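You operate a simulated robot arm through the tools that you are given. There is no shell and no other tool. Be economical: measure what you need, move in short steps, check, and stop when the job is done.

You run a simulated robot arm. Do the job below in one go: nothing can be reset, and whatever is moved stays where it is left.

## Task
Measure insert number 2 and sort it by size.
Fine: it stands in the holder of its size; close the caliper after; the other inserts stay. Set down upright: what you pick out.

The check looks at the end state, three seconds after you hand in, the way a careful person would. Anything else that was tipped, shoved, dropped, spilled or broken makes it a failure.

## Robot
A 7-joint arm with a two-finger parallel gripper, fixed in place. Base frame: the origin is at the foot of the arm, x ahead of it, y to its left, z up; the work surface is at about z = 750. Units: mm, rad, N and s.
With the tool pointing down near the work surface it reaches from about 320 to 740 mm from the base axis. Its first joint turns from -2.007 to 2.007 rad. Payload 3.91 kg.
The tool frame sits at the grasp point between the pads (the TCP): z along the fingers, y along the line on which they close. The tips reach 30 mm beyond it. Largest opening 110 mm; finger width 20, thickness 10; the body of the gripper, 48 by 112 mm, starts 55 mm behind the TCP.
Orientation is that of the tool frame in the base frame, as a unit quaternion [w, x, y, z]. With the fingers straight down and closing along the base's y, the tool's x points along the base's -x, its y along +y and its z along -z.

## Interface
- The arm moves only by the tool servo_tool. Its argument "targets" is a list of rows, each a list of 7 numbers: the shift along the base's x, y, z in units of 200 mm (1.0 is 200 mm), then the turn, a rotation vector about the base's x, y, z in units of 60 degrees (1.0 is 60 degrees), then the gripper command, from -1 (fully open) to 1 (shut), values between in proportion. In form: [[tx, ty, tz, rx, ry, rz, jaw], ...]. A call has 1 to 8 rows; each row is the pose to reach, as a shift and turn from the pose commanded when the call began. A call with a number of a shift or a turn outside -1 to 1 is refused whole. Rows are played at 5 a second. More than 50 mm and 0.15 rad between two rows, or a gripper value outside its range, and nothing of the call is played. Where a pose cannot be reached the arm comes as near as it can. A force on the tool above 40 N (or 10 N above the force at the start of the call, whichever is more), or a blocked arm, ends the call early, and 0.2 s more pass. The fingers move at their own pace (about 108 mm/s each) and stop on an object; they squeeze with about 35 N. The grip force told is the motor's: it shows also when the fingers shut on nothing. Time passes only in rows, and 0.2 s behind the last, so rows that repeat a pose let the fingers close. The reply holds the time, the measured pose of the TCP, the force on the tool along the base axes, the opening and the grip force, in the units named above and with some noise, with the torque about the TCP (base axes, N m) and any sound that the robot's microphone picked up.
- Cameras (640 x 400 px; columns grow to the right, rows downward): "scene" is fixed at [398.9, 499.4, 1472.7]; the picture's right is [-0.95, -0.30, 0.00], its down [-0.19, 0.59, -0.79] and it looks along [0.24, -0.75, -0.62] (base axes); focal length 333 px, centre (320, 200). "wrist" rides on the gripper at [72, 17, -103] in the tool frame; the picture's right is [-0.23, 0.97, 0.00], its down [-0.76, -0.18, -0.62] and it looks along [-0.61, -0.14, 0.78] (tool axes); focal length 222 px, centre (320, 200). There is no depth. A picture from a camera that has moved, and an enlarged one, comes with that camera's place and axes in the base frame and with its lens.
- camera(camera): a new picture of that camera. It takes no simulated time.
- raise_lower(by): slides the trunk up (or, below 0, down) by that many mm; the arm rides with it, the base frame stays. It gives what a move gives, with no picture.
- zoom(camera, box): a new picture of the part [left, top, right, bottom] of that camera's present view, enlarged. It takes no simulated time.
- sign_off(): hands the job in; it is judged then, once.

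Work in short steps. Places have to be worked out from the pictures, the camera data and where the tool is seen: move nearer, look again, correct. Check each grasp and each placing, and mend what went wrong. You have 120 turns and 84 pictures in all, those below and enlarged ones among them. Open the gripper and draw the arm clear of the work before you hand the job in, unless the task says otherwise; then end with one line.

The tools are called after "Request:" by a JSON object that holds its "name" and its "arguments". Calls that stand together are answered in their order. servo_tool: Moves the arm, as the interface text tells. Its arguments: {"type":"object","properties":{"targets":{"type":"array"}},"required":["targets"]} The other tools are called the same way: raise_lower (by) slides the trunk up or down; camera (camera) takes a picture; zoom (camera, box) takes an enlarged picture of a part of a camera's view; sign_off () hands the job in.

At the start:

```text
time: 0.0
tool_pos: [451.3, -235.6, 989.4]
tool_rot: [0.0, 0.0, 1.0, 0.0]
contact_force: [0.2, 0.2, -0.2]
ft_torque: [0.02, 0.01, -0.02]
gripper_width: 109.9
grasp_force: 0.1
trunk travel left (down, up): [-725.0, 265.0]
```

scene: 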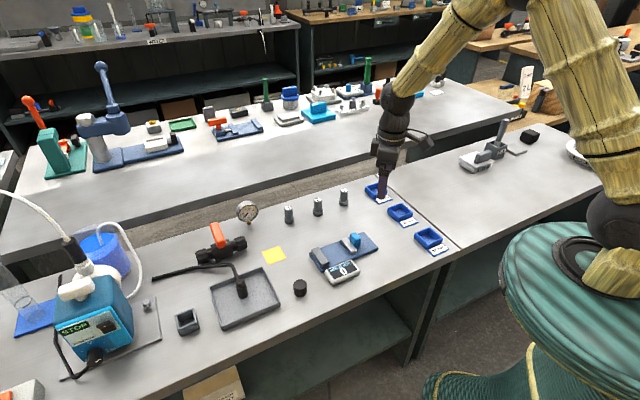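
wrist: 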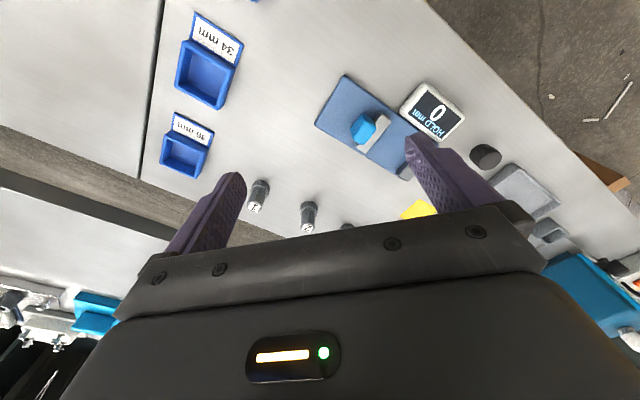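

The scene shows three inserts, a bench caliper with a display and three blue holders. I zoom in to read the labels and see how the caliper works.

Request:
{"name": "zoom", "arguments": {"camera": "scene", "box": [270, 170, 470, 295]}}

Request:
{"name": "zoom", "arguments": {"camera": "wrist", "box": [150, 0, 560, 256]}}

```text
3.20 times, centred on (370, 232) of scene
camera zoom: at [398.9, 499.4, 1472.7], right [-0.95, -0.3, 0.0], down [-0.19, 0.59, -0.79], along [0.24, -0.75, -0.62], focal length 1066 px, centre (160, 96)
```

zoom: 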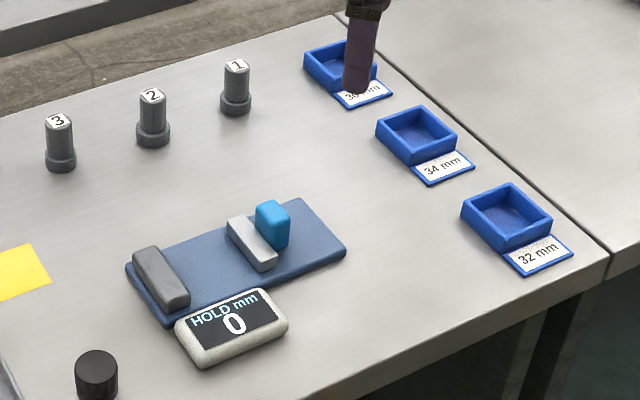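

```text
1.56 times, centred on (355, 128) of wrist
camera zoom: at [378.8, -216.4, 1092.2], right [0.23, 0.97, 0.0], down [0.76, -0.18, 0.62], along [0.61, -0.14, -0.78], focal length 347 px, centre (265, 312)
```

zoom: 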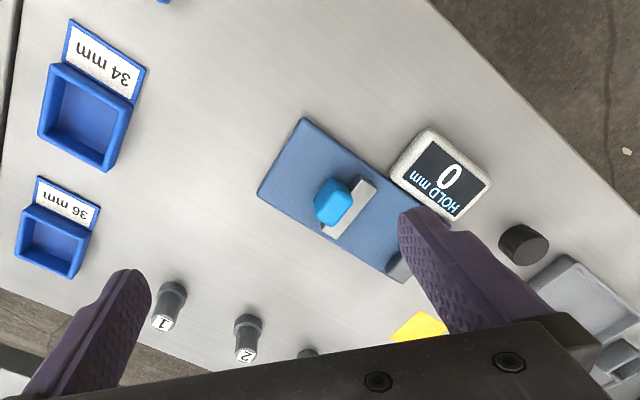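

Insert 2 stands near (661,-303). The caliper axis runs from the moving jaw at about (525,-166) to the fixed jaw at about (579,-79). I move toward insert 2 and turn the closing line square to the caliper axis.

Request:
{"name": "servo_tool", "arguments": {"targets": [[0.125, -0.04, -0.05, 0, 0, 0.138, -0.2], [0.25, -0.08, -0.1, 0, 0, 0.276, -0.2], [0.375, -0.12, -0.15, 0, 0, 0.414, -0.2], [0.5, -0.16, -0.2, 0, 0, 0.552, -0.2], [0.625, -0.2, -0.25, 0, 0, 0.69, -0.2], [0.75, -0.24, -0.3, 0, 0, 0.828, -0.2], [0.875, -0.28, -0.35, 0, 0, 0.967, -0.2], [0.875, -0.28, -0.35, 0, 0, 0.967, -0.2]]}}

Request:
{"name": "camera", "arguments": {"camera": "wrist"}}

Request:
{"name": "zoom", "arguments": {"camera": "scene", "box": [270, 130, 430, 230]}}

```text
time: 1.8
tool_pos: [628.1, -290.2, 920.0]
tool_rot: [0.001, -0.485, 0.874, 0.001]
contact_force: [-0.2, -0.2, 0.6]
ft_torque: [-0.01, 0.01, 0.02]
gripper_width: 66.0
grasp_force: 0.0
trunk travel left (down, up): [-725.0, 265.0]
```

```text
79 pictures are left
camera wrist: at [573.8, -341.7, 1022.4], right [-0.71, 0.71, 0.0], down [0.55, 0.55, 0.62], along [0.44, 0.44, -0.78], focal length 222 px, centre (320, 200)
```

wrist: 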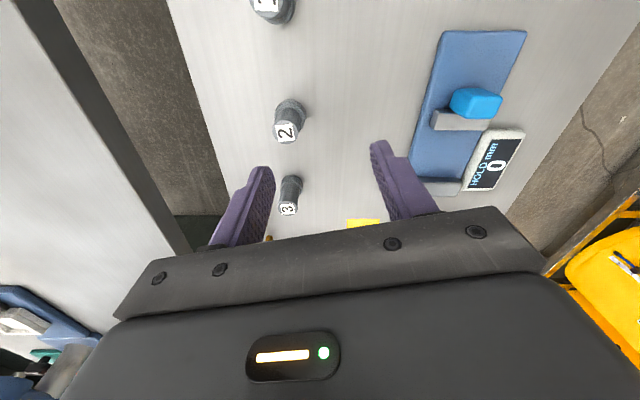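

```text
4.00 times, centred on (350, 180) of scene
camera zoom: at [398.9, 499.4, 1472.7], right [-0.95, -0.3, 0.0], down [-0.19, 0.59, -0.79], along [0.24, -0.75, -0.62], focal length 1333 px, centre (200, 280)
```

zoom: 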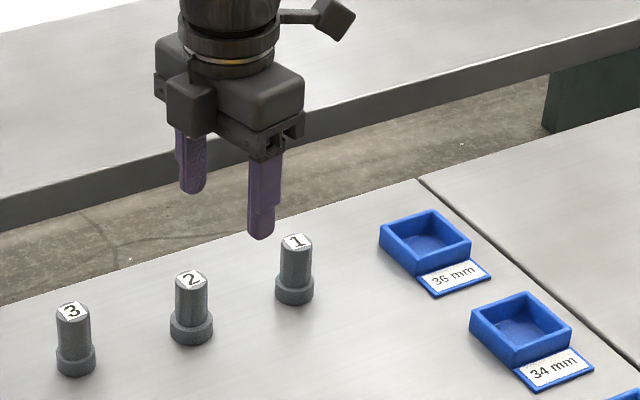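

Two views put insert 2 at about (659,-305), with its top near z 808. I go above it at z 850 and look again.

Request:
{"name": "servo_tool", "arguments": {"targets": [[0.08, -0.035, -0.15, 0, 0, 0, -0.2], [0.16, -0.07, -0.3, 0, 0, 0, -0.2], [0.16, -0.07, -0.34, 0, 0, 0, -0.2], [0.16, -0.07, -0.34, 0, 0, 0, -0.2]]}}

Request:
{"name": "camera", "arguments": {"camera": "wrist"}}

Request:
{"name": "zoom", "arguments": {"camera": "scene", "box": [270, 150, 390, 225]}}

```text
time: 2.8
tool_pos: [658.4, -303.5, 851.3]
tool_rot: [-0.001, -0.485, 0.875, 0.0]
contact_force: [0.5, -0.5, 0.7]
ft_torque: [-0.03, 0.04, 0.0]
gripper_width: 66.1
grasp_force: 0.0
trunk travel left (down, up): [-725.0, 265.0]
```

```text
77 pictures are left
camera wrist: at [605.1, -355.7, 954.2], right [-0.71, 0.71, 0.0], down [0.55, 0.55, 0.62], along [0.44, 0.44, -0.78], focal length 222 px, centre (320, 200)
```

wrist: 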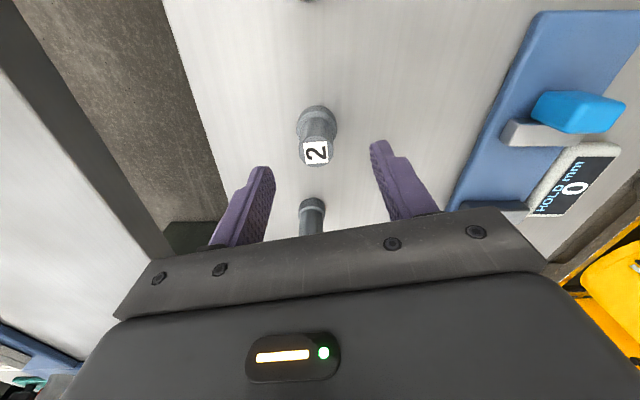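

```text
5.33 times, centred on (330, 188) of scene
camera zoom: at [398.9, 499.4, 1472.7], right [-0.95, -0.3, 0.0], down [-0.19, 0.59, -0.79], along [0.24, -0.75, -0.62], focal length 1777 px, centre (267, 267)
```

zoom: 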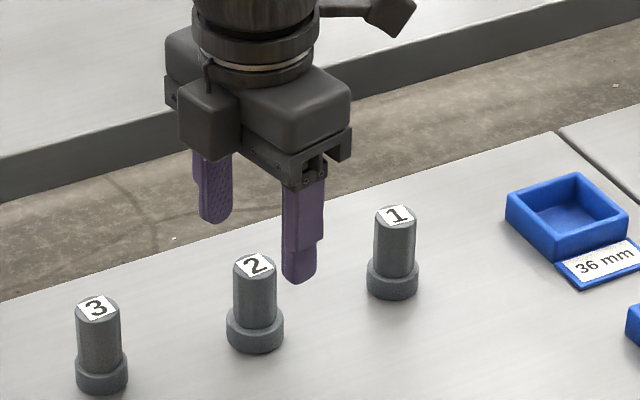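

Insert 2's top is centred almost under the tool. I correct by about 3 mm, descend to z 800 with the tips above the flange, and close on the neck.

Request:
{"name": "servo_tool", "arguments": {"targets": [[-0.005, -0.012, -0.06, 0, 0, 0, -0.2], [-0.005, -0.012, -0.14, 0, 0, 0, -0.2], [-0.005, -0.012, -0.2, 0, 0, 0, -0.2], [-0.005, -0.012, -0.255, 0, 0, 0, -0.2], [-0.005, -0.012, -0.255, 0, 0, 0, -0.2]]}}

Request:
{"name": "zoom", "arguments": {"camera": "scene", "box": [270, 150, 390, 225]}}

Request:
{"name": "camera", "arguments": {"camera": "wrist"}}

```text
time: 4.0
tool_pos: [657.3, -306.2, 800.9]
tool_rot: [-0.001, -0.485, 0.874, 0.0]
contact_force: [-0.6, 0.3, -0.8]
ft_torque: [0.01, 0.01, -0.01]
gripper_width: 65.8
grasp_force: 0.0
trunk travel left (down, up): [-725.0, 265.0]
```

```text
5.33 times, centred on (330, 188) of scene
camera zoom: at [398.9, 499.4, 1472.7], right [-0.95, -0.3, 0.0], down [-0.19, 0.59, -0.79], along [0.24, -0.75, -0.62], focal length 1777 px, centre (267, 267)
```

zoom: 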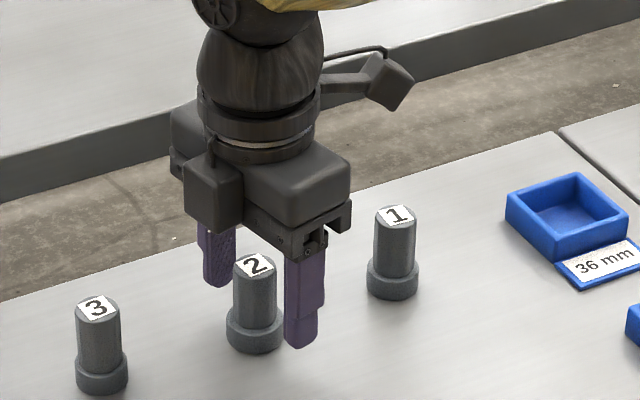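

```text
74 pictures are left
camera wrist: at [603.9, -357.1, 903.6], right [-0.71, 0.71, 0.0], down [0.55, 0.55, 0.62], along [0.44, 0.44, -0.78], focal length 222 px, centre (320, 200)
```

wrist: 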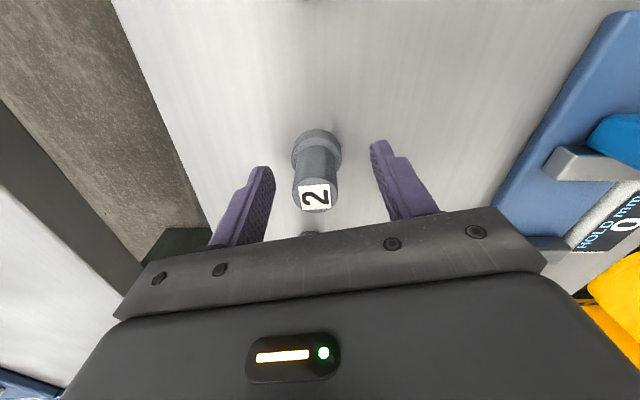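

Projected into the wrist view, the TCP falls on the insert's axis. I close the gripper and hold.

Request:
{"name": "servo_tool", "arguments": {"targets": [[0, 0, 0, 0, 0, 0, 1], [0, 0, 0, 0, 0, 0, 1], [0, 0, 0, 0, 0, 0, 1], [0, 0, 0, 0, 0, 0, 1]]}}

```text
time: 5.0
tool_pos: [657.4, -304.6, 800.7]
tool_rot: [0.0, -0.484, 0.875, 0.0]
contact_force: [0.5, 0.4, 1.3]
ft_torque: [-0.01, 0.0, 0.03]
gripper_width: 24.6
grasp_force: 34.4
trunk travel left (down, up): [-725.0, 265.0]
```

Gripped at 24.6 mm. I lift 100 mm and move toward the caliper to localise it from close by.

Request:
{"name": "servo_tool", "arguments": {"targets": [[0, 0, 0.1, 0, 0, 0, 1], [0, 0, 0.3, 0, 0, 0, 1], [0, 0, 0.5, 0, 0, 0, 1], [-0.1, 0.16, 0.5, 0, 0, 0, 1], [-0.2, 0.32, 0.5, 0, 0, 0, 1], [-0.3, 0.48, 0.5, 0, 0, 0, 1], [-0.4, 0.6, 0.5, 0, 0, 0, 1], [-0.4, 0.6, 0.5, 0, 0, 0, 1]]}}

Request:
{"name": "camera", "arguments": {"camera": "wrist"}}

Request:
{"name": "zoom", "arguments": {"camera": "scene", "box": [270, 180, 430, 280]}}

```text
time: 6.8
tool_pos: [579.2, -185.6, 900.1]
tool_rot: [0.001, -0.485, 0.875, -0.001]
contact_force: [1.0, -0.3, -0.3]
ft_torque: [0.02, 0.02, -0.02]
gripper_width: 24.5
grasp_force: 34.7
trunk travel left (down, up): [-725.0, 265.0]
```

```text
73 pictures are left
camera wrist: at [525.6, -238.2, 1003.1], right [-0.71, 0.71, 0.0], down [0.55, 0.55, 0.62], along [0.44, 0.44, -0.78], focal length 222 px, centre (320, 200)
```

wrist: 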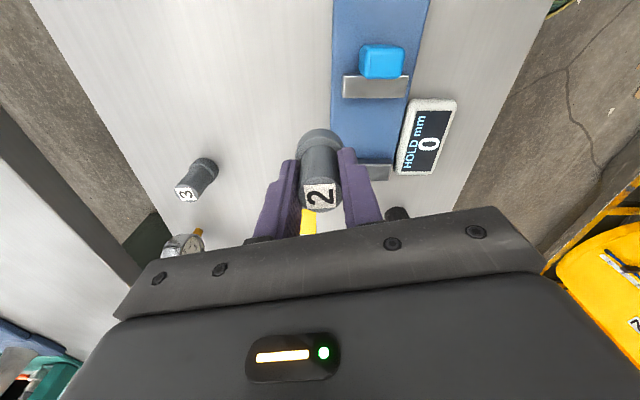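

```text
4.00 times, centred on (350, 230) of scene
camera zoom: at [398.9, 499.4, 1472.7], right [-0.95, -0.3, 0.0], down [-0.19, 0.59, -0.79], along [0.24, -0.75, -0.62], focal length 1333 px, centre (200, 80)
```

zoom: 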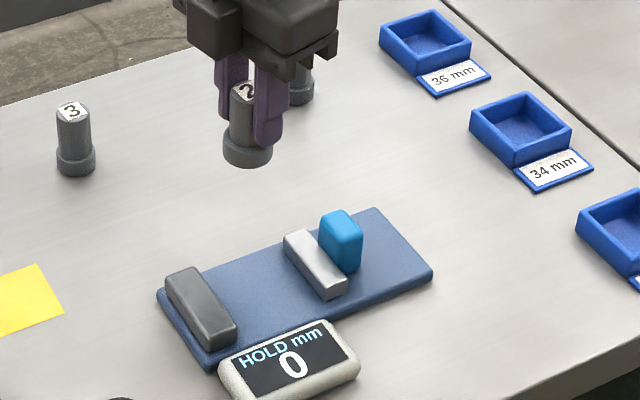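

From the plate edges, the caliper axis lies at 45°. The jaw faces are at s≈259 and 327, where s=(x+y)/√2, and the jaw centre line is p≈488, where p=(x−y)/√2. I turn the yaw by −13° and hover over the gap centre at about (554,-136).

Request:
{"name": "servo_tool", "arguments": {"targets": [[-0.04, 0.08, -0.03, 0, 0, -0.08, 1], [-0.08, 0.16, -0.06, 0, 0, -0.16, 1], [-0.1225, 0.246, -0.1, 0, 0, -0.217, 1], [-0.1225, 0.246, -0.1, 0, 0, -0.217, 1], [-0.1225, 0.246, -0.1, 0, 0, -0.217, 1]]}}

Request:
{"name": "camera", "arguments": {"camera": "wrist"}}

Request:
{"name": "zoom", "arguments": {"camera": "scene", "box": [290, 180, 410, 285]}}

```text
time: 8.0
tool_pos: [554.3, -139.7, 879.6]
tool_rot: [0.0, -0.382, 0.924, 0.0]
contact_force: [0.2, -0.7, -0.9]
ft_torque: [-0.03, -0.01, 0.0]
gripper_width: 24.8
grasp_force: 35.2
trunk travel left (down, up): [-725.0, 265.0]
```

```text
71 pictures are left
camera wrist: at [490.2, -177.4, 982.9], right [-0.53, 0.85, 0.0], down [0.66, 0.41, 0.62], along [0.53, 0.33, -0.78], focal length 222 px, centre (320, 200)
```

wrist: 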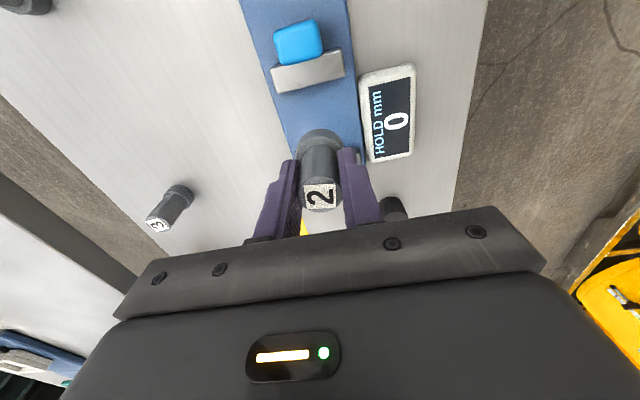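

```text
3.81 times, centred on (350, 232) of scene
camera zoom: at [398.9, 499.4, 1472.7], right [-0.95, -0.3, 0.0], down [-0.19, 0.59, -0.79], along [0.24, -0.75, -0.62], focal length 1269 px, centre (206, 76)
```

zoom: 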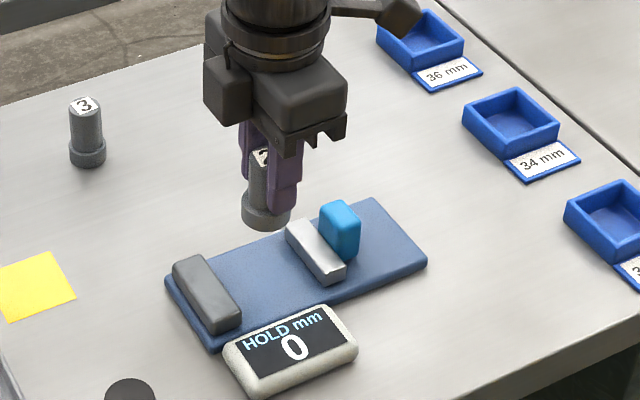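

Both views agree: the gap faces are at s≈259 and 328, p≈489, and the held insert is within 2 mm of the gap centre. I descend to z 822 and check the clearance.

Request:
{"name": "servo_tool", "arguments": {"targets": [[0, 0, -0.1, 0, 0, 0, 1], [0, 0, -0.2, 0, 0, 0, 1], [0, 0, -0.29, 0, 0, 0, 1], [0, 0, -0.29, 0, 0, 0, 1]]}}

Request:
{"name": "zoom", "arguments": {"camera": "scene", "box": [290, 200, 390, 280]}}

Request:
{"name": "camera", "arguments": {"camera": "wrist"}}

```text
time: 9.0
tool_pos: [552.8, -138.5, 820.9]
tool_rot: [0.0, -0.383, 0.924, 0.0]
contact_force: [1.1, -0.1, -1.5]
ft_torque: [0.0, -0.01, 0.03]
gripper_width: 24.9
grasp_force: 34.8
trunk travel left (down, up): [-725.0, 265.0]
```

```text
5.00 times, centred on (340, 240) of scene
camera zoom: at [398.9, 499.4, 1472.7], right [-0.95, -0.3, 0.0], down [-0.19, 0.59, -0.79], along [0.24, -0.75, -0.62], focal length 1666 px, centre (220, 0)
```

zoom: 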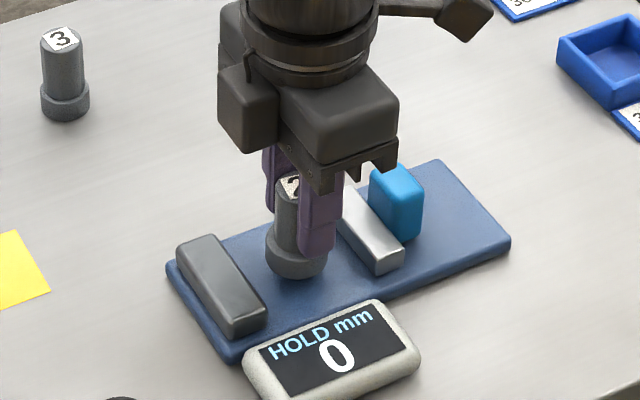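

```text
68 pictures are left
camera wrist: at [489.6, -176.8, 924.7], right [-0.53, 0.85, 0.0], down [0.66, 0.41, 0.62], along [0.53, 0.33, -0.78], focal length 222 px, centre (320, 200)
```

wrist: 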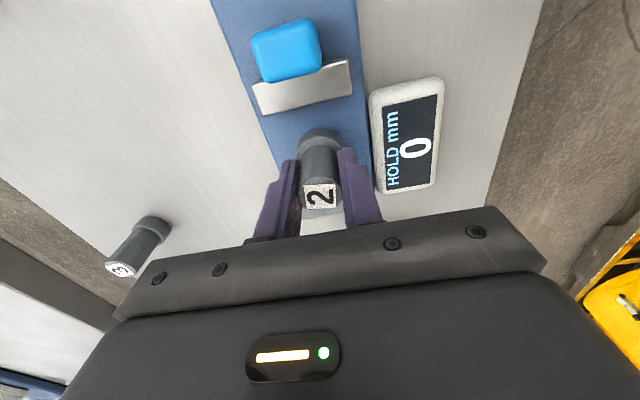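

The insert sits well inside the gap and low over the plate. I lower it slowly to feel for contact.

Request:
{"name": "servo_tool", "arguments": {"targets": [[0, 0, -0.015, 0, 0, 0, 1], [0, 0, -0.03, 0, 0, 0, 1], [0, 0, -0.04, 0, 0, 0, 1], [0, 0, -0.05, 0, 0, 0, 1], [0, 0, -0.05, 0, 0, 0, 1]]}}

```text
time: 10.2
tool_pos: [552.4, -136.8, 813.1]
tool_rot: [0.0, -0.383, 0.924, 0.0]
contact_force: [0.1, -0.2, 4.2]
ft_torque: [0.05, 0.01, 0.03]
gripper_width: 24.8
grasp_force: 34.7
trunk travel left (down, up): [-725.0, 265.0]
```

The z force rises to 4 N at z≈813, so contact is likely. I press 1 mm more to confirm.

Request:
{"name": "servo_tool", "arguments": {"targets": [[0, 0, -0.006, 0, 0, 0, 1], [0, 0, -0.006, 0, 0, 0, 1]]}}

Request:
{"name": "zoom", "arguments": {"camera": "scene", "box": [310, 220, 380, 270]}}

```text
time: 10.8
tool_pos: [554.5, -136.8, 812.6]
tool_rot: [0.002, -0.382, 0.924, -0.001]
contact_force: [0.0, 1.5, 18.0]
ft_torque: [0.04, 0.1, 0.01]
gripper_width: 24.7
grasp_force: 35.2
trunk travel left (down, up): [-725.0, 265.0]
```

```text
8.00 times, centred on (345, 245) of scene
camera zoom: at [398.9, 499.4, 1472.7], right [-0.95, -0.3, 0.0], down [-0.19, 0.59, -0.79], along [0.24, -0.75, -0.62], focal length 2665 px, centre (120, -160)
```

zoom: 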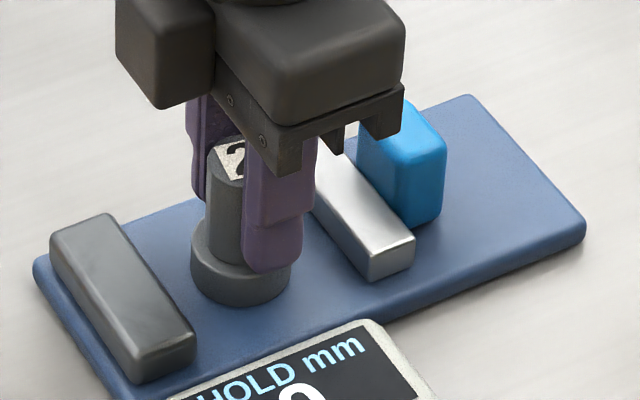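

The insert is seated on the plate (18 N). I ease up about 1 mm, open the fingers and rise.

Request:
{"name": "servo_tool", "arguments": {"targets": [[0, 0, 0.006, 0, 0, 0, 1], [0, 0, 0.006, 0, 0, 0, -0.2], [0, 0, 0.006, 0, 0, 0, -0.2], [0, 0, 0.1, 0, 0, 0, -0.2], [0, 0, 0.3, 0, 0, 0, -0.2], [0, 0, 0.45, 0, 0, 0, -0.2], [0, 0, 0.45, 0, 0, 0, -0.2]]}}

Request:
{"name": "camera", "arguments": {"camera": "wrist"}}

Request:
{"name": "zoom", "arguments": {"camera": "scene", "box": [305, 215, 385, 285]}}

```text
time: 12.4
tool_pos: [552.4, -138.9, 902.4]
tool_rot: [0.0, -0.383, 0.924, 0.0]
contact_force: [0.7, -0.7, 1.0]
ft_torque: [0.0, -0.01, 0.02]
gripper_width: 66.1
grasp_force: 0.0
trunk travel left (down, up): [-725.0, 265.0]
```

```text
66 pictures are left
camera wrist: at [489.0, -177.1, 1005.4], right [-0.53, 0.85, 0.0], down [0.66, 0.41, 0.62], along [0.53, 0.33, -0.78], focal length 222 px, centre (320, 200)
```

wrist: 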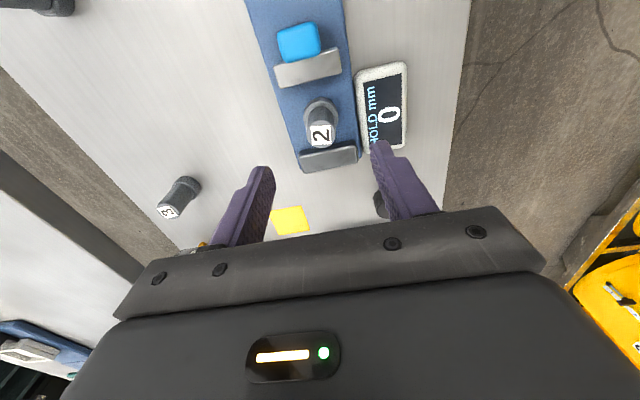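

```text
5.71 times, centred on (345, 250) of scene
camera zoom: at [398.9, 499.4, 1472.7], right [-0.95, -0.3, 0.0], down [-0.19, 0.59, -0.79], along [0.24, -0.75, -0.62], focal length 1904 px, centre (177, -86)
```

zoom: 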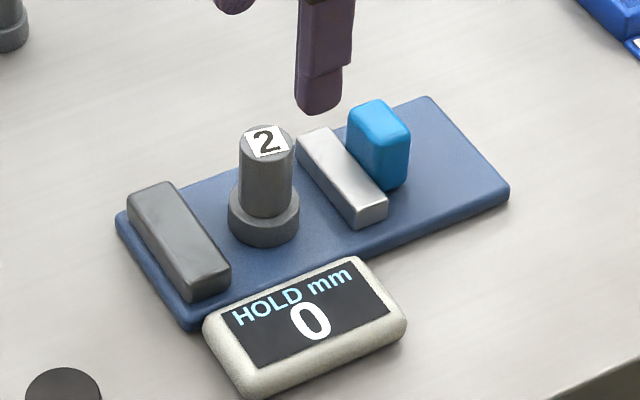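

The insert stands upright in the gap. The slider's blue block is about 20 by 31 mm, centred near s=230, p=488, i.e. about (508,-182). I hover over it to confirm before gripping it.

Request:
{"name": "servo_tool", "arguments": {"targets": [[-0.11, -0.11, 0, 0, 0, 0, -0.2], [-0.223, -0.218, 0, 0, 0, 0, -0.2], [-0.223, -0.218, -0.12, 0, 0, 0, -0.2], [-0.223, -0.218, -0.24, 0, 0, 0, -0.2], [-0.223, -0.218, -0.24, 0, 0, 0, -0.2]]}}

Request:
{"name": "camera", "arguments": {"camera": "wrist"}}

Request:
{"name": "zoom", "arguments": {"camera": "scene", "box": [305, 205, 385, 275]}}

```text
time: 13.6
tool_pos: [506.7, -181.4, 853.4]
tool_rot: [0.0, -0.383, 0.924, 0.0]
contact_force: [-0.1, -0.7, -0.2]
ft_torque: [-0.01, -0.01, 0.03]
gripper_width: 65.8
grasp_force: 0.1
trunk travel left (down, up): [-725.0, 265.0]
```

```text
64 pictures are left
camera wrist: at [443.7, -220.5, 956.0], right [-0.53, 0.85, 0.0], down [0.66, 0.41, 0.62], along [0.53, 0.33, -0.78], focal length 222 px, centre (320, 200)
```

wrist: 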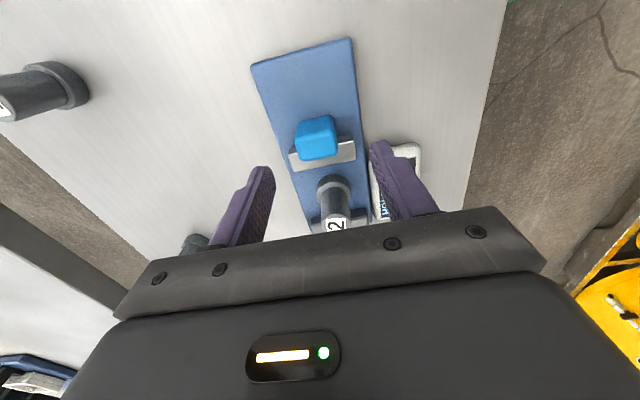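

```text
5.71 times, centred on (345, 240) of scene
camera zoom: at [398.9, 499.4, 1472.7], right [-0.95, -0.3, 0.0], down [-0.19, 0.59, -0.79], along [0.24, -0.75, -0.62], focal length 1904 px, centre (177, -29)
```

zoom: 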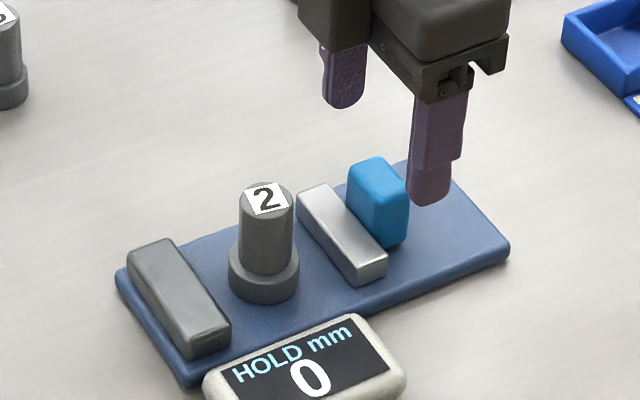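

I zoom on the block to separate its back face from its top.

Request:
{"name": "zoom", "arguments": {"camera": "wrist", "box": [270, 90, 380, 240]}}

```text
2.67 times, centred on (325, 165) of wrist
camera zoom: at [443.7, -220.5, 956.0], right [-0.53, 0.85, 0.0], down [0.66, 0.41, 0.62], along [0.53, 0.33, -0.78], focal length 592 px, centre (307, 293)
```

zoom: 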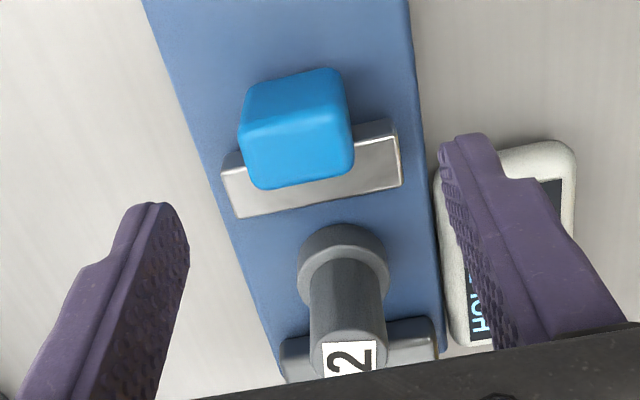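

The block spans s≈222–240 at p≈489, and the jaw's wide back face is right ahead of it. I shift back to s≈223 so the fingers clear the jaw, then descend to z≈801.

Request:
{"name": "servo_tool", "arguments": {"targets": [[-0.018, -0.031, 0, 0, 0, 0, -0.2], [-0.018, -0.031, -0.1, 0, 0, 0, -0.2], [-0.018, -0.031, -0.2, 0, 0, 0, -0.2], [-0.018, -0.031, -0.26, 0, 0, 0, -0.2], [-0.018, -0.031, -0.26, 0, 0, 0, -0.2]]}}

Request:
{"name": "zoom", "arguments": {"camera": "wrist", "box": [230, 90, 430, 240]}}

Request:
{"name": "zoom", "arguments": {"camera": "scene", "box": [315, 205, 395, 275]}}

```text
time: 14.8
tool_pos: [504.2, -186.4, 800.5]
tool_rot: [0.001, -0.383, 0.924, 0.0]
contact_force: [0.6, -0.3, -0.1]
ft_torque: [0.01, 0.0, -0.02]
gripper_width: 65.6
grasp_force: 0.1
trunk travel left (down, up): [-725.0, 265.0]
```

```text
2.67 times, centred on (330, 165) of wrist
camera zoom: at [440.6, -225.1, 903.8], right [-0.53, 0.85, 0.0], down [0.66, 0.41, 0.62], along [0.53, 0.33, -0.78], focal length 592 px, centre (293, 293)
```

zoom: 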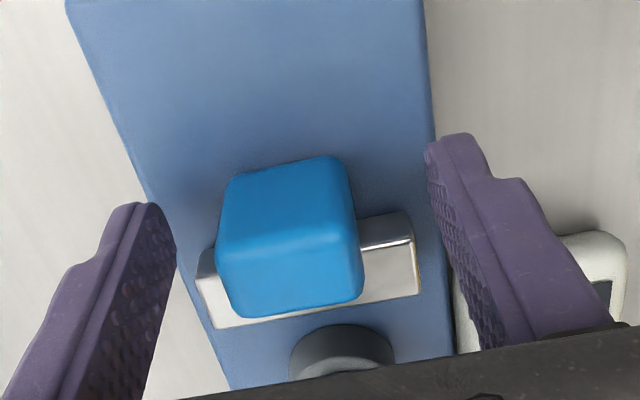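

```text
5.71 times, centred on (355, 240) of scene
camera zoom: at [398.9, 499.4, 1472.7], right [-0.95, -0.3, 0.0], down [-0.19, 0.59, -0.79], along [0.24, -0.75, -0.62], focal length 1904 px, centre (120, -29)
```

zoom: 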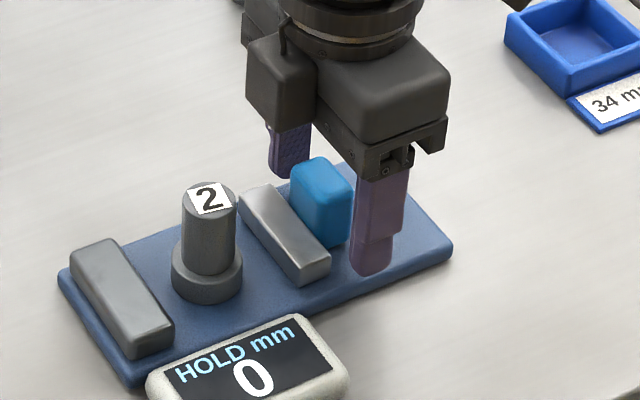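

The fingers straddle the block clear of the jaw. I close on it.

Request:
{"name": "servo_tool", "arguments": {"targets": [[0, 0, 0, 0, 0, 0, 1], [0, 0, 0, 0, 0, 0, 1], [0, 0, 0, 0, 0, 0, 1]]}}

Request:
{"name": "zoom", "arguments": {"camera": "scene", "box": [315, 205, 395, 275]}}

```text
time: 15.6
tool_pos: [505.3, -187.2, 801.6]
tool_rot: [0.001, -0.382, 0.924, -0.001]
contact_force: [7.1, -7.0, 0.4]
ft_torque: [-0.11, -0.22, 0.02]
gripper_width: 31.8
grasp_force: 45.3
trunk travel left (down, up): [-725.0, 265.0]
```

```text
5.71 times, centred on (355, 240) of scene
camera zoom: at [398.9, 499.4, 1472.7], right [-0.95, -0.3, 0.0], down [-0.19, 0.59, -0.79], along [0.24, -0.75, -0.62], focal length 1904 px, centre (120, -29)
```

zoom: 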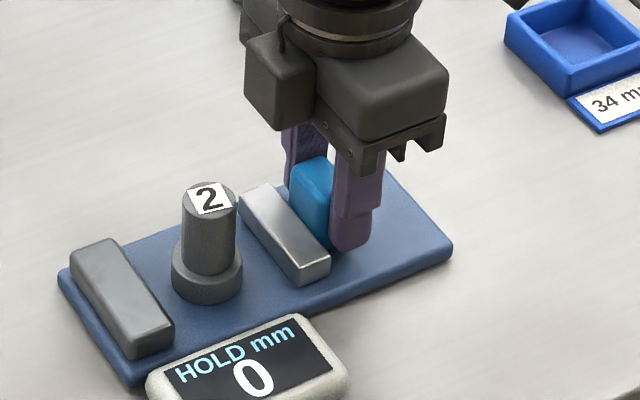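

I'm gripping the block (31.8 mm), with a small side load that I ease by 1 mm. I slide the jaw 15 mm along +45° as a first trial.

Request:
{"name": "servo_tool", "arguments": {"targets": [[0.004, -0.004, 0, 0, 0, 0, 1], [0.0217, 0.0137, 0, 0, 0, 0, 1], [0.0394, 0.0314, 0, 0, 0, 0, 1], [0.057, 0.049, 0, 0, 0, 0, 1], [0.057, 0.049, 0, 0, 0, 0, 1]]}}

Request:
{"name": "zoom", "arguments": {"camera": "scene", "box": [315, 205, 395, 275]}}

```text
time: 16.8
tool_pos: [516.1, -175.9, 800.4]
tool_rot: [-0.002, -0.382, 0.924, 0.0]
contact_force: [0.4, -0.3, -2.7]
ft_torque: [0.29, -0.39, -0.24]
gripper_width: 31.6
grasp_force: 44.6
trunk travel left (down, up): [-725.0, 265.0]
```

```text
5.71 times, centred on (355, 240) of scene
camera zoom: at [398.9, 499.4, 1472.7], right [-0.95, -0.3, 0.0], down [-0.19, 0.59, -0.79], along [0.24, -0.75, -0.62], focal length 1904 px, centre (120, -29)
```

zoom: 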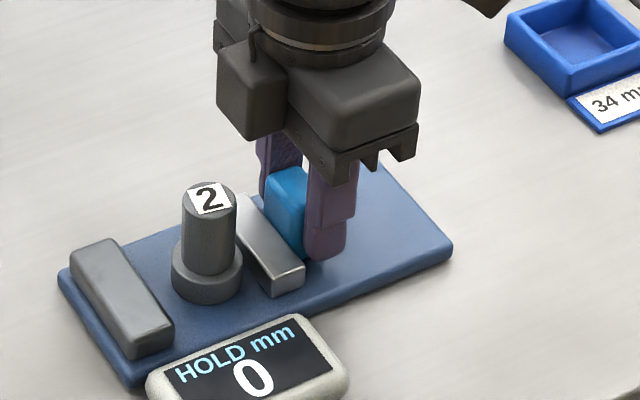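

The jaw slides freely. I continue 14 mm, in small steps.

Request:
{"name": "servo_tool", "arguments": {"targets": [[0.0106, 0.0106, 0, 0, 0, 0, 1], [0.0212, 0.0212, 0, 0, 0, 0, 1], [0.0318, 0.0318, 0, 0, 0, 0, 1], [0.0424, 0.0424, 0, 0, 0, 0, 1], [0.0495, 0.0495, 0, 0, 0, 0, 1], [0.0495, 0.0495, 0, 0, 0, 0, 1]]}}

Request:
{"name": "zoom", "arguments": {"camera": "scene", "box": [305, 205, 385, 275]}}

```text
time: 18.2
tool_pos: [526.1, -167.5, 801.8]
tool_rot: [-0.001, -0.383, 0.924, 0.0]
contact_force: [-0.4, -0.2, -7.2]
ft_torque: [-0.73, 0.59, 0.0]
gripper_width: 31.6
grasp_force: 45.2
trunk travel left (down, up): [-725.0, 265.0]
```

```text
5.71 times, centred on (345, 240) of scene
camera zoom: at [398.9, 499.4, 1472.7], right [-0.95, -0.3, 0.0], down [-0.19, 0.59, -0.79], along [0.24, -0.75, -0.62], focal length 1904 px, centre (177, -29)
```

zoom: 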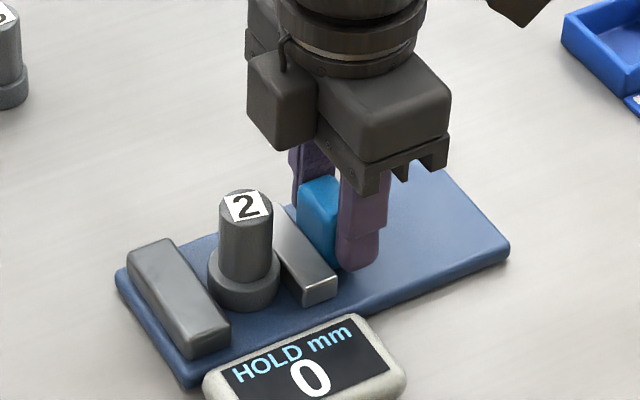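

The jaw now pushes the upright insert toward the fixed jaw. I continue 5 mm in 1 mm steps.

Request:
{"name": "servo_tool", "arguments": {"targets": [[0.0035, 0.0035, 0, 0, 0, 0, 1], [0.007, 0.007, 0, 0, 0, 0, 1], [0.0106, 0.0106, 0, 0, 0, 0, 1], [0.0141, 0.0141, 0, 0, 0, 0, 1], [0.0177, 0.0177, 0, 0, 0, 0, 1], [0.0177, 0.0177, 0, 0, 0, 0, 1]]}}

Request:
{"name": "zoom", "arguments": {"camera": "scene", "box": [305, 205, 385, 275]}}

```text
time: 19.6
tool_pos: [530.5, -163.3, 801.9]
tool_rot: [0.0, -0.383, 0.924, 0.0]
contact_force: [-3.9, 1.7, -4.3]
ft_torque: [-0.31, 0.51, -0.06]
gripper_width: 31.7
grasp_force: 45.2
trunk travel left (down, up): [-725.0, 265.0]
```

```text
5.71 times, centred on (345, 240) of scene
camera zoom: at [398.9, 499.4, 1472.7], right [-0.95, -0.3, 0.0], down [-0.19, 0.59, -0.79], along [0.24, -0.75, -0.62], focal length 1904 px, centre (177, -29)
```

zoom: 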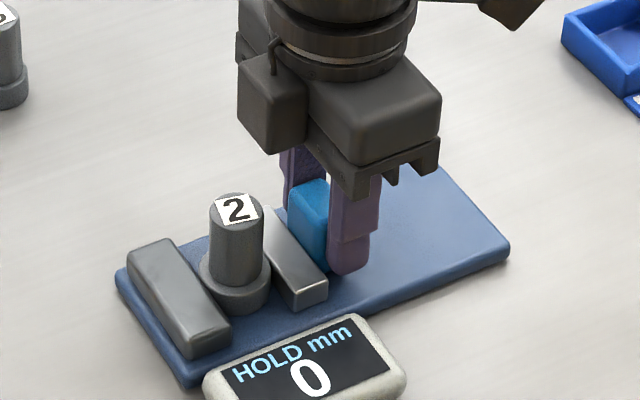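

The flange nearly reaches the fixed jaw. I continue 3 mm in half-millimetre steps and watch the force.

Request:
{"name": "servo_tool", "arguments": {"targets": [[0.0018, 0.0018, 0, 0, 0, 0, 1], [0.0035, 0.0035, 0, 0, 0, 0, 1], [0.0053, 0.0053, 0, 0, 0, 0, 1], [0.007, 0.007, 0, 0, 0, 0, 1], [0.0088, 0.0088, 0, 0, 0, 0, 1], [0.0106, 0.0106, 0, 0, 0, 0, 1], [0.0106, 0.0106, 0, 0, 0, 0, 1]]}}

Request:
{"name": "zoom", "arguments": {"camera": "scene", "box": [305, 205, 385, 275]}}

```text
time: 21.2
tool_pos: [530.4, -163.0, 801.2]
tool_rot: [-0.001, -0.383, 0.924, 0.0]
contact_force: [-16.9, -6.3, -11.4]
ft_torque: [0.04, -0.47, -0.04]
gripper_width: 31.7
grasp_force: 44.4
trunk travel left (down, up): [-725.0, 265.0]
```

```text
5.71 times, centred on (345, 240) of scene
camera zoom: at [398.9, 499.4, 1472.7], right [-0.95, -0.3, 0.0], down [-0.19, 0.59, -0.79], along [0.24, -0.75, -0.62], focal length 1904 px, centre (177, -29)
```

zoom: 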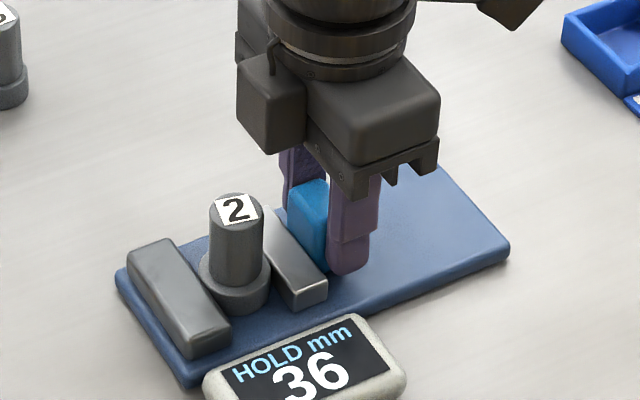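

The display shows 36. I check it closely before backing off.

Request:
{"name": "zoom", "arguments": {"camera": "scene", "box": [320, 250, 370, 290]}}

Request:
{"name": "servo_tool", "arguments": {"targets": [[0, 0, 0, 0, 0, 0, 1], [0, 0, 0, 0, 0, 0, 1]]}}

Request:
{"name": "zoom", "arguments": {"camera": "scene", "box": [320, 250, 370, 290]}}

```text
10.00 times, centred on (345, 270) of scene
camera zoom: at [398.9, 499.4, 1472.7], right [-0.95, -0.3, 0.0], down [-0.19, 0.59, -0.79], along [0.24, -0.75, -0.62], focal length 3331 px, centre (70, -500)
```

zoom: 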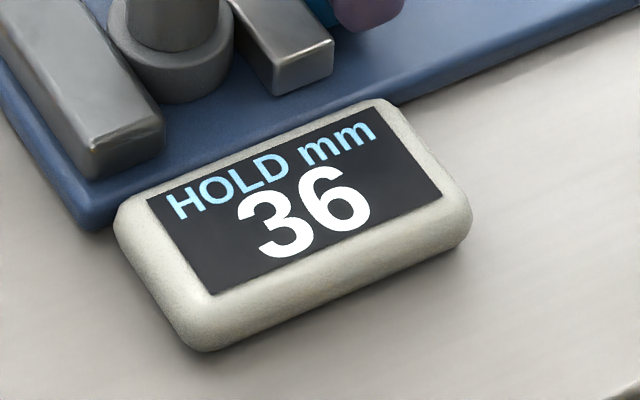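

```text
time: 21.8
tool_pos: [531.7, -161.8, 800.0]
tool_rot: [-0.002, -0.381, 0.925, 0.001]
contact_force: [-21.3, -7.2, -14.9]
ft_torque: [-0.72, 0.3, 0.01]
gripper_width: 31.8
grasp_force: 44.9
trunk travel left (down, up): [-725.0, 265.0]
```

```text
10.00 times, centred on (345, 270) of scene
camera zoom: at [398.9, 499.4, 1472.7], right [-0.95, -0.3, 0.0], down [-0.19, 0.59, -0.79], along [0.24, -0.75, -0.62], focal length 3331 px, centre (70, -500)
```

zoom: 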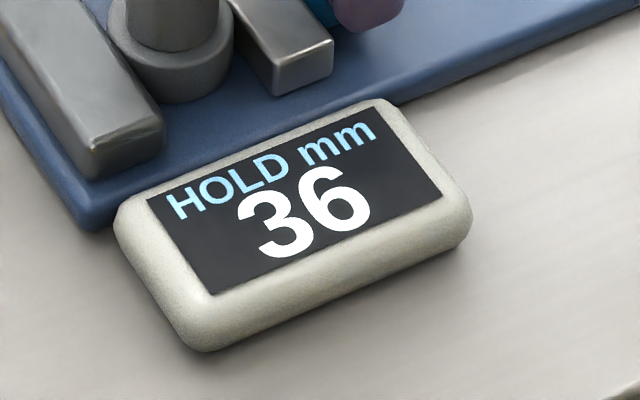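

The size is 36 mm. I back the jaw off 25 mm, release the block and rise.

Request:
{"name": "servo_tool", "arguments": {"targets": [[-0.02, -0.02, 0, 0, 0, 0, 1], [-0.045, -0.045, 0, 0, 0, 0, 1], [-0.07, -0.07, 0, 0, 0, 0, 1], [-0.095, -0.095, 0, 0, 0, 0, 1], [-0.095, -0.095, 0, 0, 0, 0, -0.2], [-0.095, -0.095, 0, 0, 0, 0, -0.2], [-0.095, -0.095, 0.2, 0, 0, 0, -0.2], [-0.095, -0.095, 0.4, 0, 0, 0, -0.2]]}}

Request:
{"name": "zoom", "arguments": {"camera": "scene", "box": [305, 205, 385, 275]}}

```text
time: 23.6
tool_pos: [514.2, -181.1, 879.3]
tool_rot: [-0.001, -0.383, 0.924, 0.0]
contact_force: [0.5, 0.2, -0.4]
ft_torque: [0.01, 0.01, 0.0]
gripper_width: 65.7
grasp_force: 0.0
trunk travel left (down, up): [-725.0, 265.0]
```

```text
5.71 times, centred on (345, 240) of scene
camera zoom: at [398.9, 499.4, 1472.7], right [-0.95, -0.3, 0.0], down [-0.19, 0.59, -0.79], along [0.24, -0.75, -0.62], focal length 1904 px, centre (177, -29)
```

zoom: 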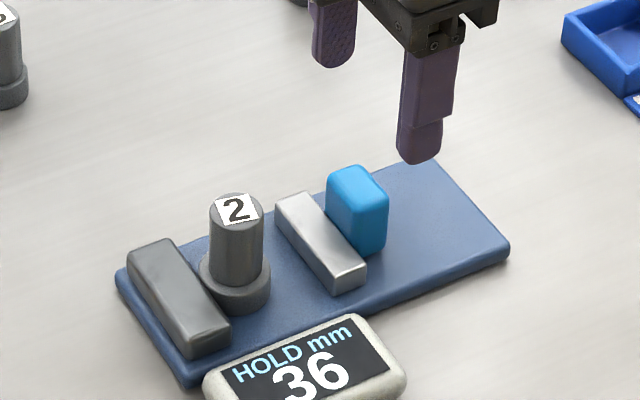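

Jaw released and clear of the insert. I move over the insert, estimated at (563,-128), and look.

Request:
{"name": "servo_tool", "arguments": {"targets": [[0.08, 0.088, 0, 0, 0, 0, -0.2], [0.16, 0.176, 0, 0, 0, 0, -0.2], [0.245, 0.265, 0, 0, 0, 0, -0.2], [0.245, 0.265, 0, 0, 0, 0, -0.2]]}}

Request:
{"name": "camera", "arguments": {"camera": "wrist"}}

```text
time: 24.6
tool_pos: [562.3, -127.3, 878.1]
tool_rot: [0.0, -0.382, 0.924, 0.0]
contact_force: [-0.3, -0.6, -0.4]
ft_torque: [0.01, 0.05, -0.03]
gripper_width: 65.9
grasp_force: 0.0
trunk travel left (down, up): [-725.0, 265.0]
```

```text
51 pictures are left
camera wrist: at [498.4, -165.3, 982.0], right [-0.53, 0.85, 0.0], down [0.66, 0.41, 0.62], along [0.53, 0.33, -0.78], focal length 222 px, centre (320, 200)
```

wrist: 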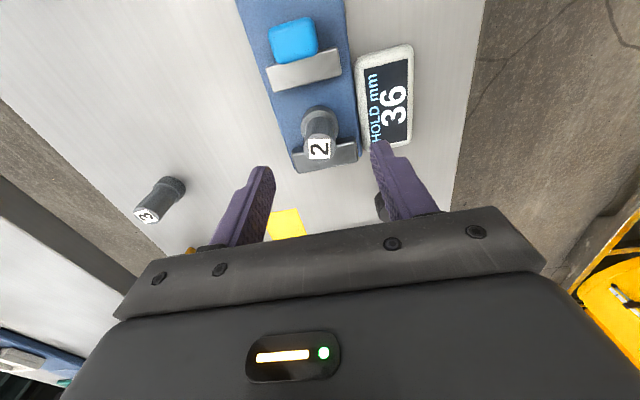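

The insert top is about 4 mm further along +s. I correct by (+3,+3) and descend to z≈813, where it was held before.

Request:
{"name": "servo_tool", "arguments": {"targets": [[0.015, 0.014, 0, 0, 0, 0, -0.2], [0.015, 0.014, -0.1, 0, 0, 0, -0.2], [0.015, 0.014, -0.2, 0, 0, 0, -0.2], [0.015, 0.014, -0.27, 0, 0, 0, -0.2], [0.015, 0.014, -0.322, 0, 0, 0, -0.2], [0.015, 0.014, -0.322, 0, 0, 0, -0.2]]}}

Request:
{"name": "camera", "arguments": {"camera": "wrist"}}

Request:
{"name": "zoom", "arguments": {"camera": "scene", "box": [305, 205, 385, 275]}}

```text
time: 26.0
tool_pos: [565.9, -124.5, 815.7]
tool_rot: [0.0, -0.383, 0.924, -0.001]
contact_force: [0.3, 0.0, -0.8]
ft_torque: [0.02, 0.03, 0.01]
gripper_width: 66.1
grasp_force: 0.1
trunk travel left (down, up): [-725.0, 265.0]
```

```text
50 pictures are left
camera wrist: at [501.3, -162.9, 918.8], right [-0.53, 0.85, 0.0], down [0.66, 0.41, 0.62], along [0.53, 0.33, -0.78], focal length 222 px, centre (320, 200)
```

wrist: 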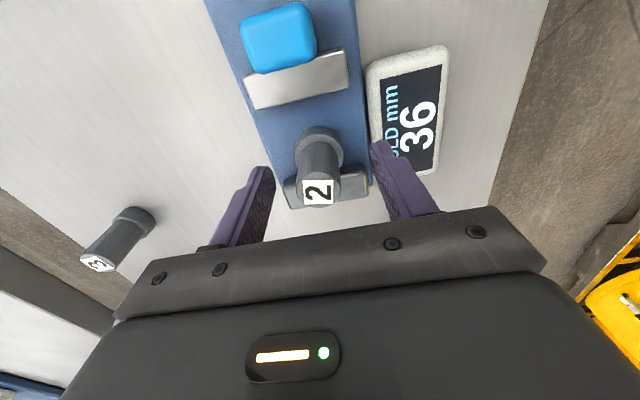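

```text
5.71 times, centred on (345, 240) of scene
camera zoom: at [398.9, 499.4, 1472.7], right [-0.95, -0.3, 0.0], down [-0.19, 0.59, -0.79], along [0.24, -0.75, -0.62], focal length 1904 px, centre (177, -29)
```

zoom: 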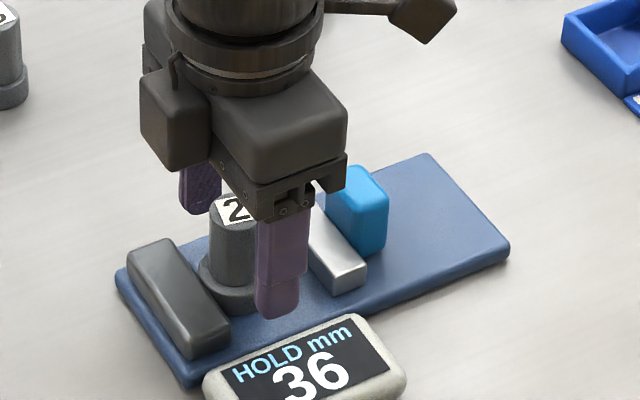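

Centred. I close, check the grip and lift straight up.

Request:
{"name": "servo_tool", "arguments": {"targets": [[0.006, -0.006, -0.01, 0, 0, 0, -0.2], [0.006, -0.006, -0.01, 0, 0, 0, 1], [0.006, -0.006, -0.01, 0, 0, 0, 1], [0.006, -0.006, -0.01, 0, 0, 0, 1], [0.006, -0.006, -0.01, 0, 0, 0, 1]]}}

Request:
{"name": "servo_tool", "arguments": {"targets": [[0, 0, 0.05, 0, 0, 0, 1], [0, 0, 0.15, 0, 0, 0, 1], [0, 0, 0.3, 0, 0, 0, 1], [0, 0, 0.45, 0, 0, 0, 1], [0, 0, 0.45, 0, 0, 0, 1]]}}

Request:
{"name": "zoom", "arguments": {"camera": "scene", "box": [305, 165, 465, 265]}}

```text
time: 27.2
tool_pos: [567.4, -125.4, 813.3]
tool_rot: [0.0, -0.383, 0.924, 0.0]
contact_force: [0.8, 0.6, -0.2]
ft_torque: [-0.02, 0.01, 0.03]
gripper_width: 24.7
grasp_force: 35.1
trunk travel left (down, up): [-725.0, 265.0]
```

```text
time: 28.4
tool_pos: [565.8, -125.9, 905.5]
tool_rot: [-0.001, -0.382, 0.924, 0.0]
contact_force: [0.0, 0.0, -0.6]
ft_torque: [0.0, -0.01, -0.01]
gripper_width: 24.7
grasp_force: 35.3
trunk travel left (down, up): [-725.0, 265.0]
```

```text
4.00 times, centred on (385, 215) of scene
camera zoom: at [398.9, 499.4, 1472.7], right [-0.95, -0.3, 0.0], down [-0.19, 0.59, -0.79], along [0.24, -0.75, -0.62], focal length 1333 px, centre (60, 140)
```

zoom: 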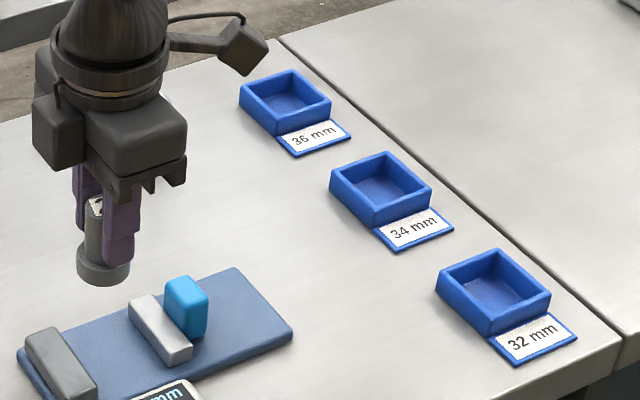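

Gripped at 24.7 mm and lifted. The 36 mm holder is at about (498,-467), roughly a 60 mm square rotated about 45°. I carry the insert toward it, first to a viewing place short of it.

Request:
{"name": "servo_tool", "arguments": {"targets": [[-0.01, -0.15, 0, 0, 0, 0, 1], [-0.02, -0.35, 0, 0, 0, 0, 1], [-0.03, -0.55, 0, 0, 0, 0, 1], [-0.04, -0.75, 0, 0, 0, 0, 1], [-0.05, -0.9, 0, 0, 0, 0, 1], [-0.05, -0.9, 0, 0, 0, 0, 1]]}}

Request:
{"name": "servo_tool", "arguments": {"targets": [[-0.02, -0.15, 0, 0, 0, 0, 1], [-0.03, -0.35, 0, 0, 0, 0, 1], [-0.05, -0.5, 0, 0, 0, 0, 1], [-0.05, -0.6, 0, 0, 0, 0, 1], [-0.05, -0.6, 0, 0, 0, 0, 1]]}}

Request:
{"name": "camera", "arguments": {"camera": "wrist"}}

```text
time: 29.8
tool_pos: [557.1, -307.0, 903.5]
tool_rot: [0.0, -0.383, 0.924, -0.001]
contact_force: [0.3, 0.1, 0.5]
ft_torque: [-0.01, 0.0, 0.01]
gripper_width: 24.9
grasp_force: 35.2
trunk travel left (down, up): [-725.0, 265.0]
```

```text
time: 31.0
tool_pos: [545.4, -424.9, 903.7]
tool_rot: [0.0, -0.382, 0.924, 0.0]
contact_force: [-0.9, 0.2, -1.8]
ft_torque: [-0.01, 0.0, -0.02]
gripper_width: 24.8
grasp_force: 35.6
trunk travel left (down, up): [-725.0, 265.0]
```

```text
47 pictures are left
camera wrist: at [482.3, -463.2, 1006.4], right [-0.53, 0.85, 0.0], down [0.66, 0.41, 0.62], along [0.53, 0.33, -0.78], focal length 222 px, centre (320, 200)
```

wrist: 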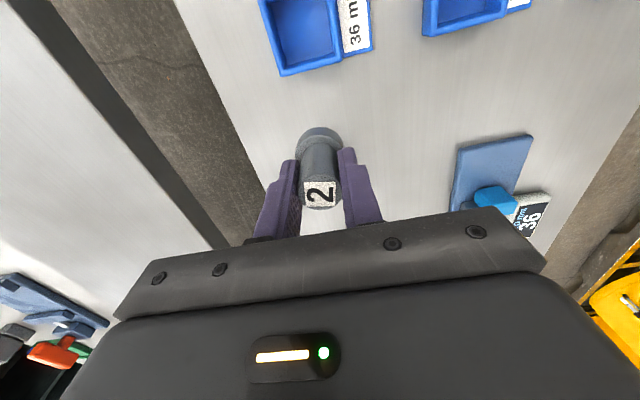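

The tray is only half in view. I move 40 mm further back along the axis to see it whole.

Request:
{"name": "servo_tool", "arguments": {"targets": [[-0.07, -0.07, 0, 0, 0, 0, 1], [-0.14, -0.14, 0, 0, 0, 0, 1], [-0.14, -0.14, 0, 0, 0, 0, 1]]}}

Request:
{"name": "zoom", "arguments": {"camera": "wrist", "box": [220, 10, 420, 135]}}

```text
time: 31.8
tool_pos: [518.7, -454.6, 905.5]
tool_rot: [0.0, -0.383, 0.924, 0.0]
contact_force: [0.2, 0.0, -0.8]
ft_torque: [-0.02, 0.03, 0.0]
gripper_width: 24.5
grasp_force: 34.8
trunk travel left (down, up): [-725.0, 265.0]
```

```text
3.20 times, centred on (320, 72) of wrist
camera zoom: at [453.8, -492.9, 1007.7], right [-0.53, 0.85, 0.0], down [0.66, 0.41, 0.62], along [0.53, 0.33, -0.78], focal length 711 px, centre (320, 608)
```

zoom: 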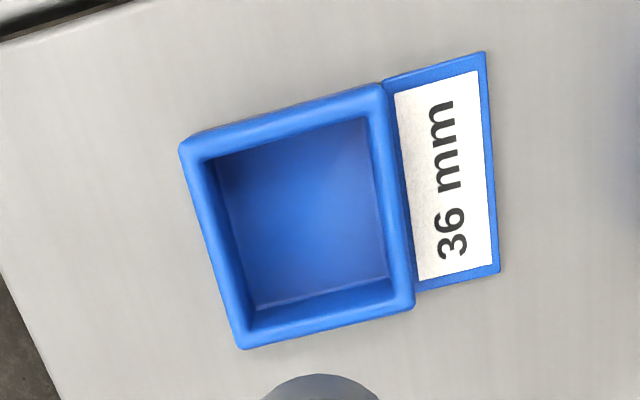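

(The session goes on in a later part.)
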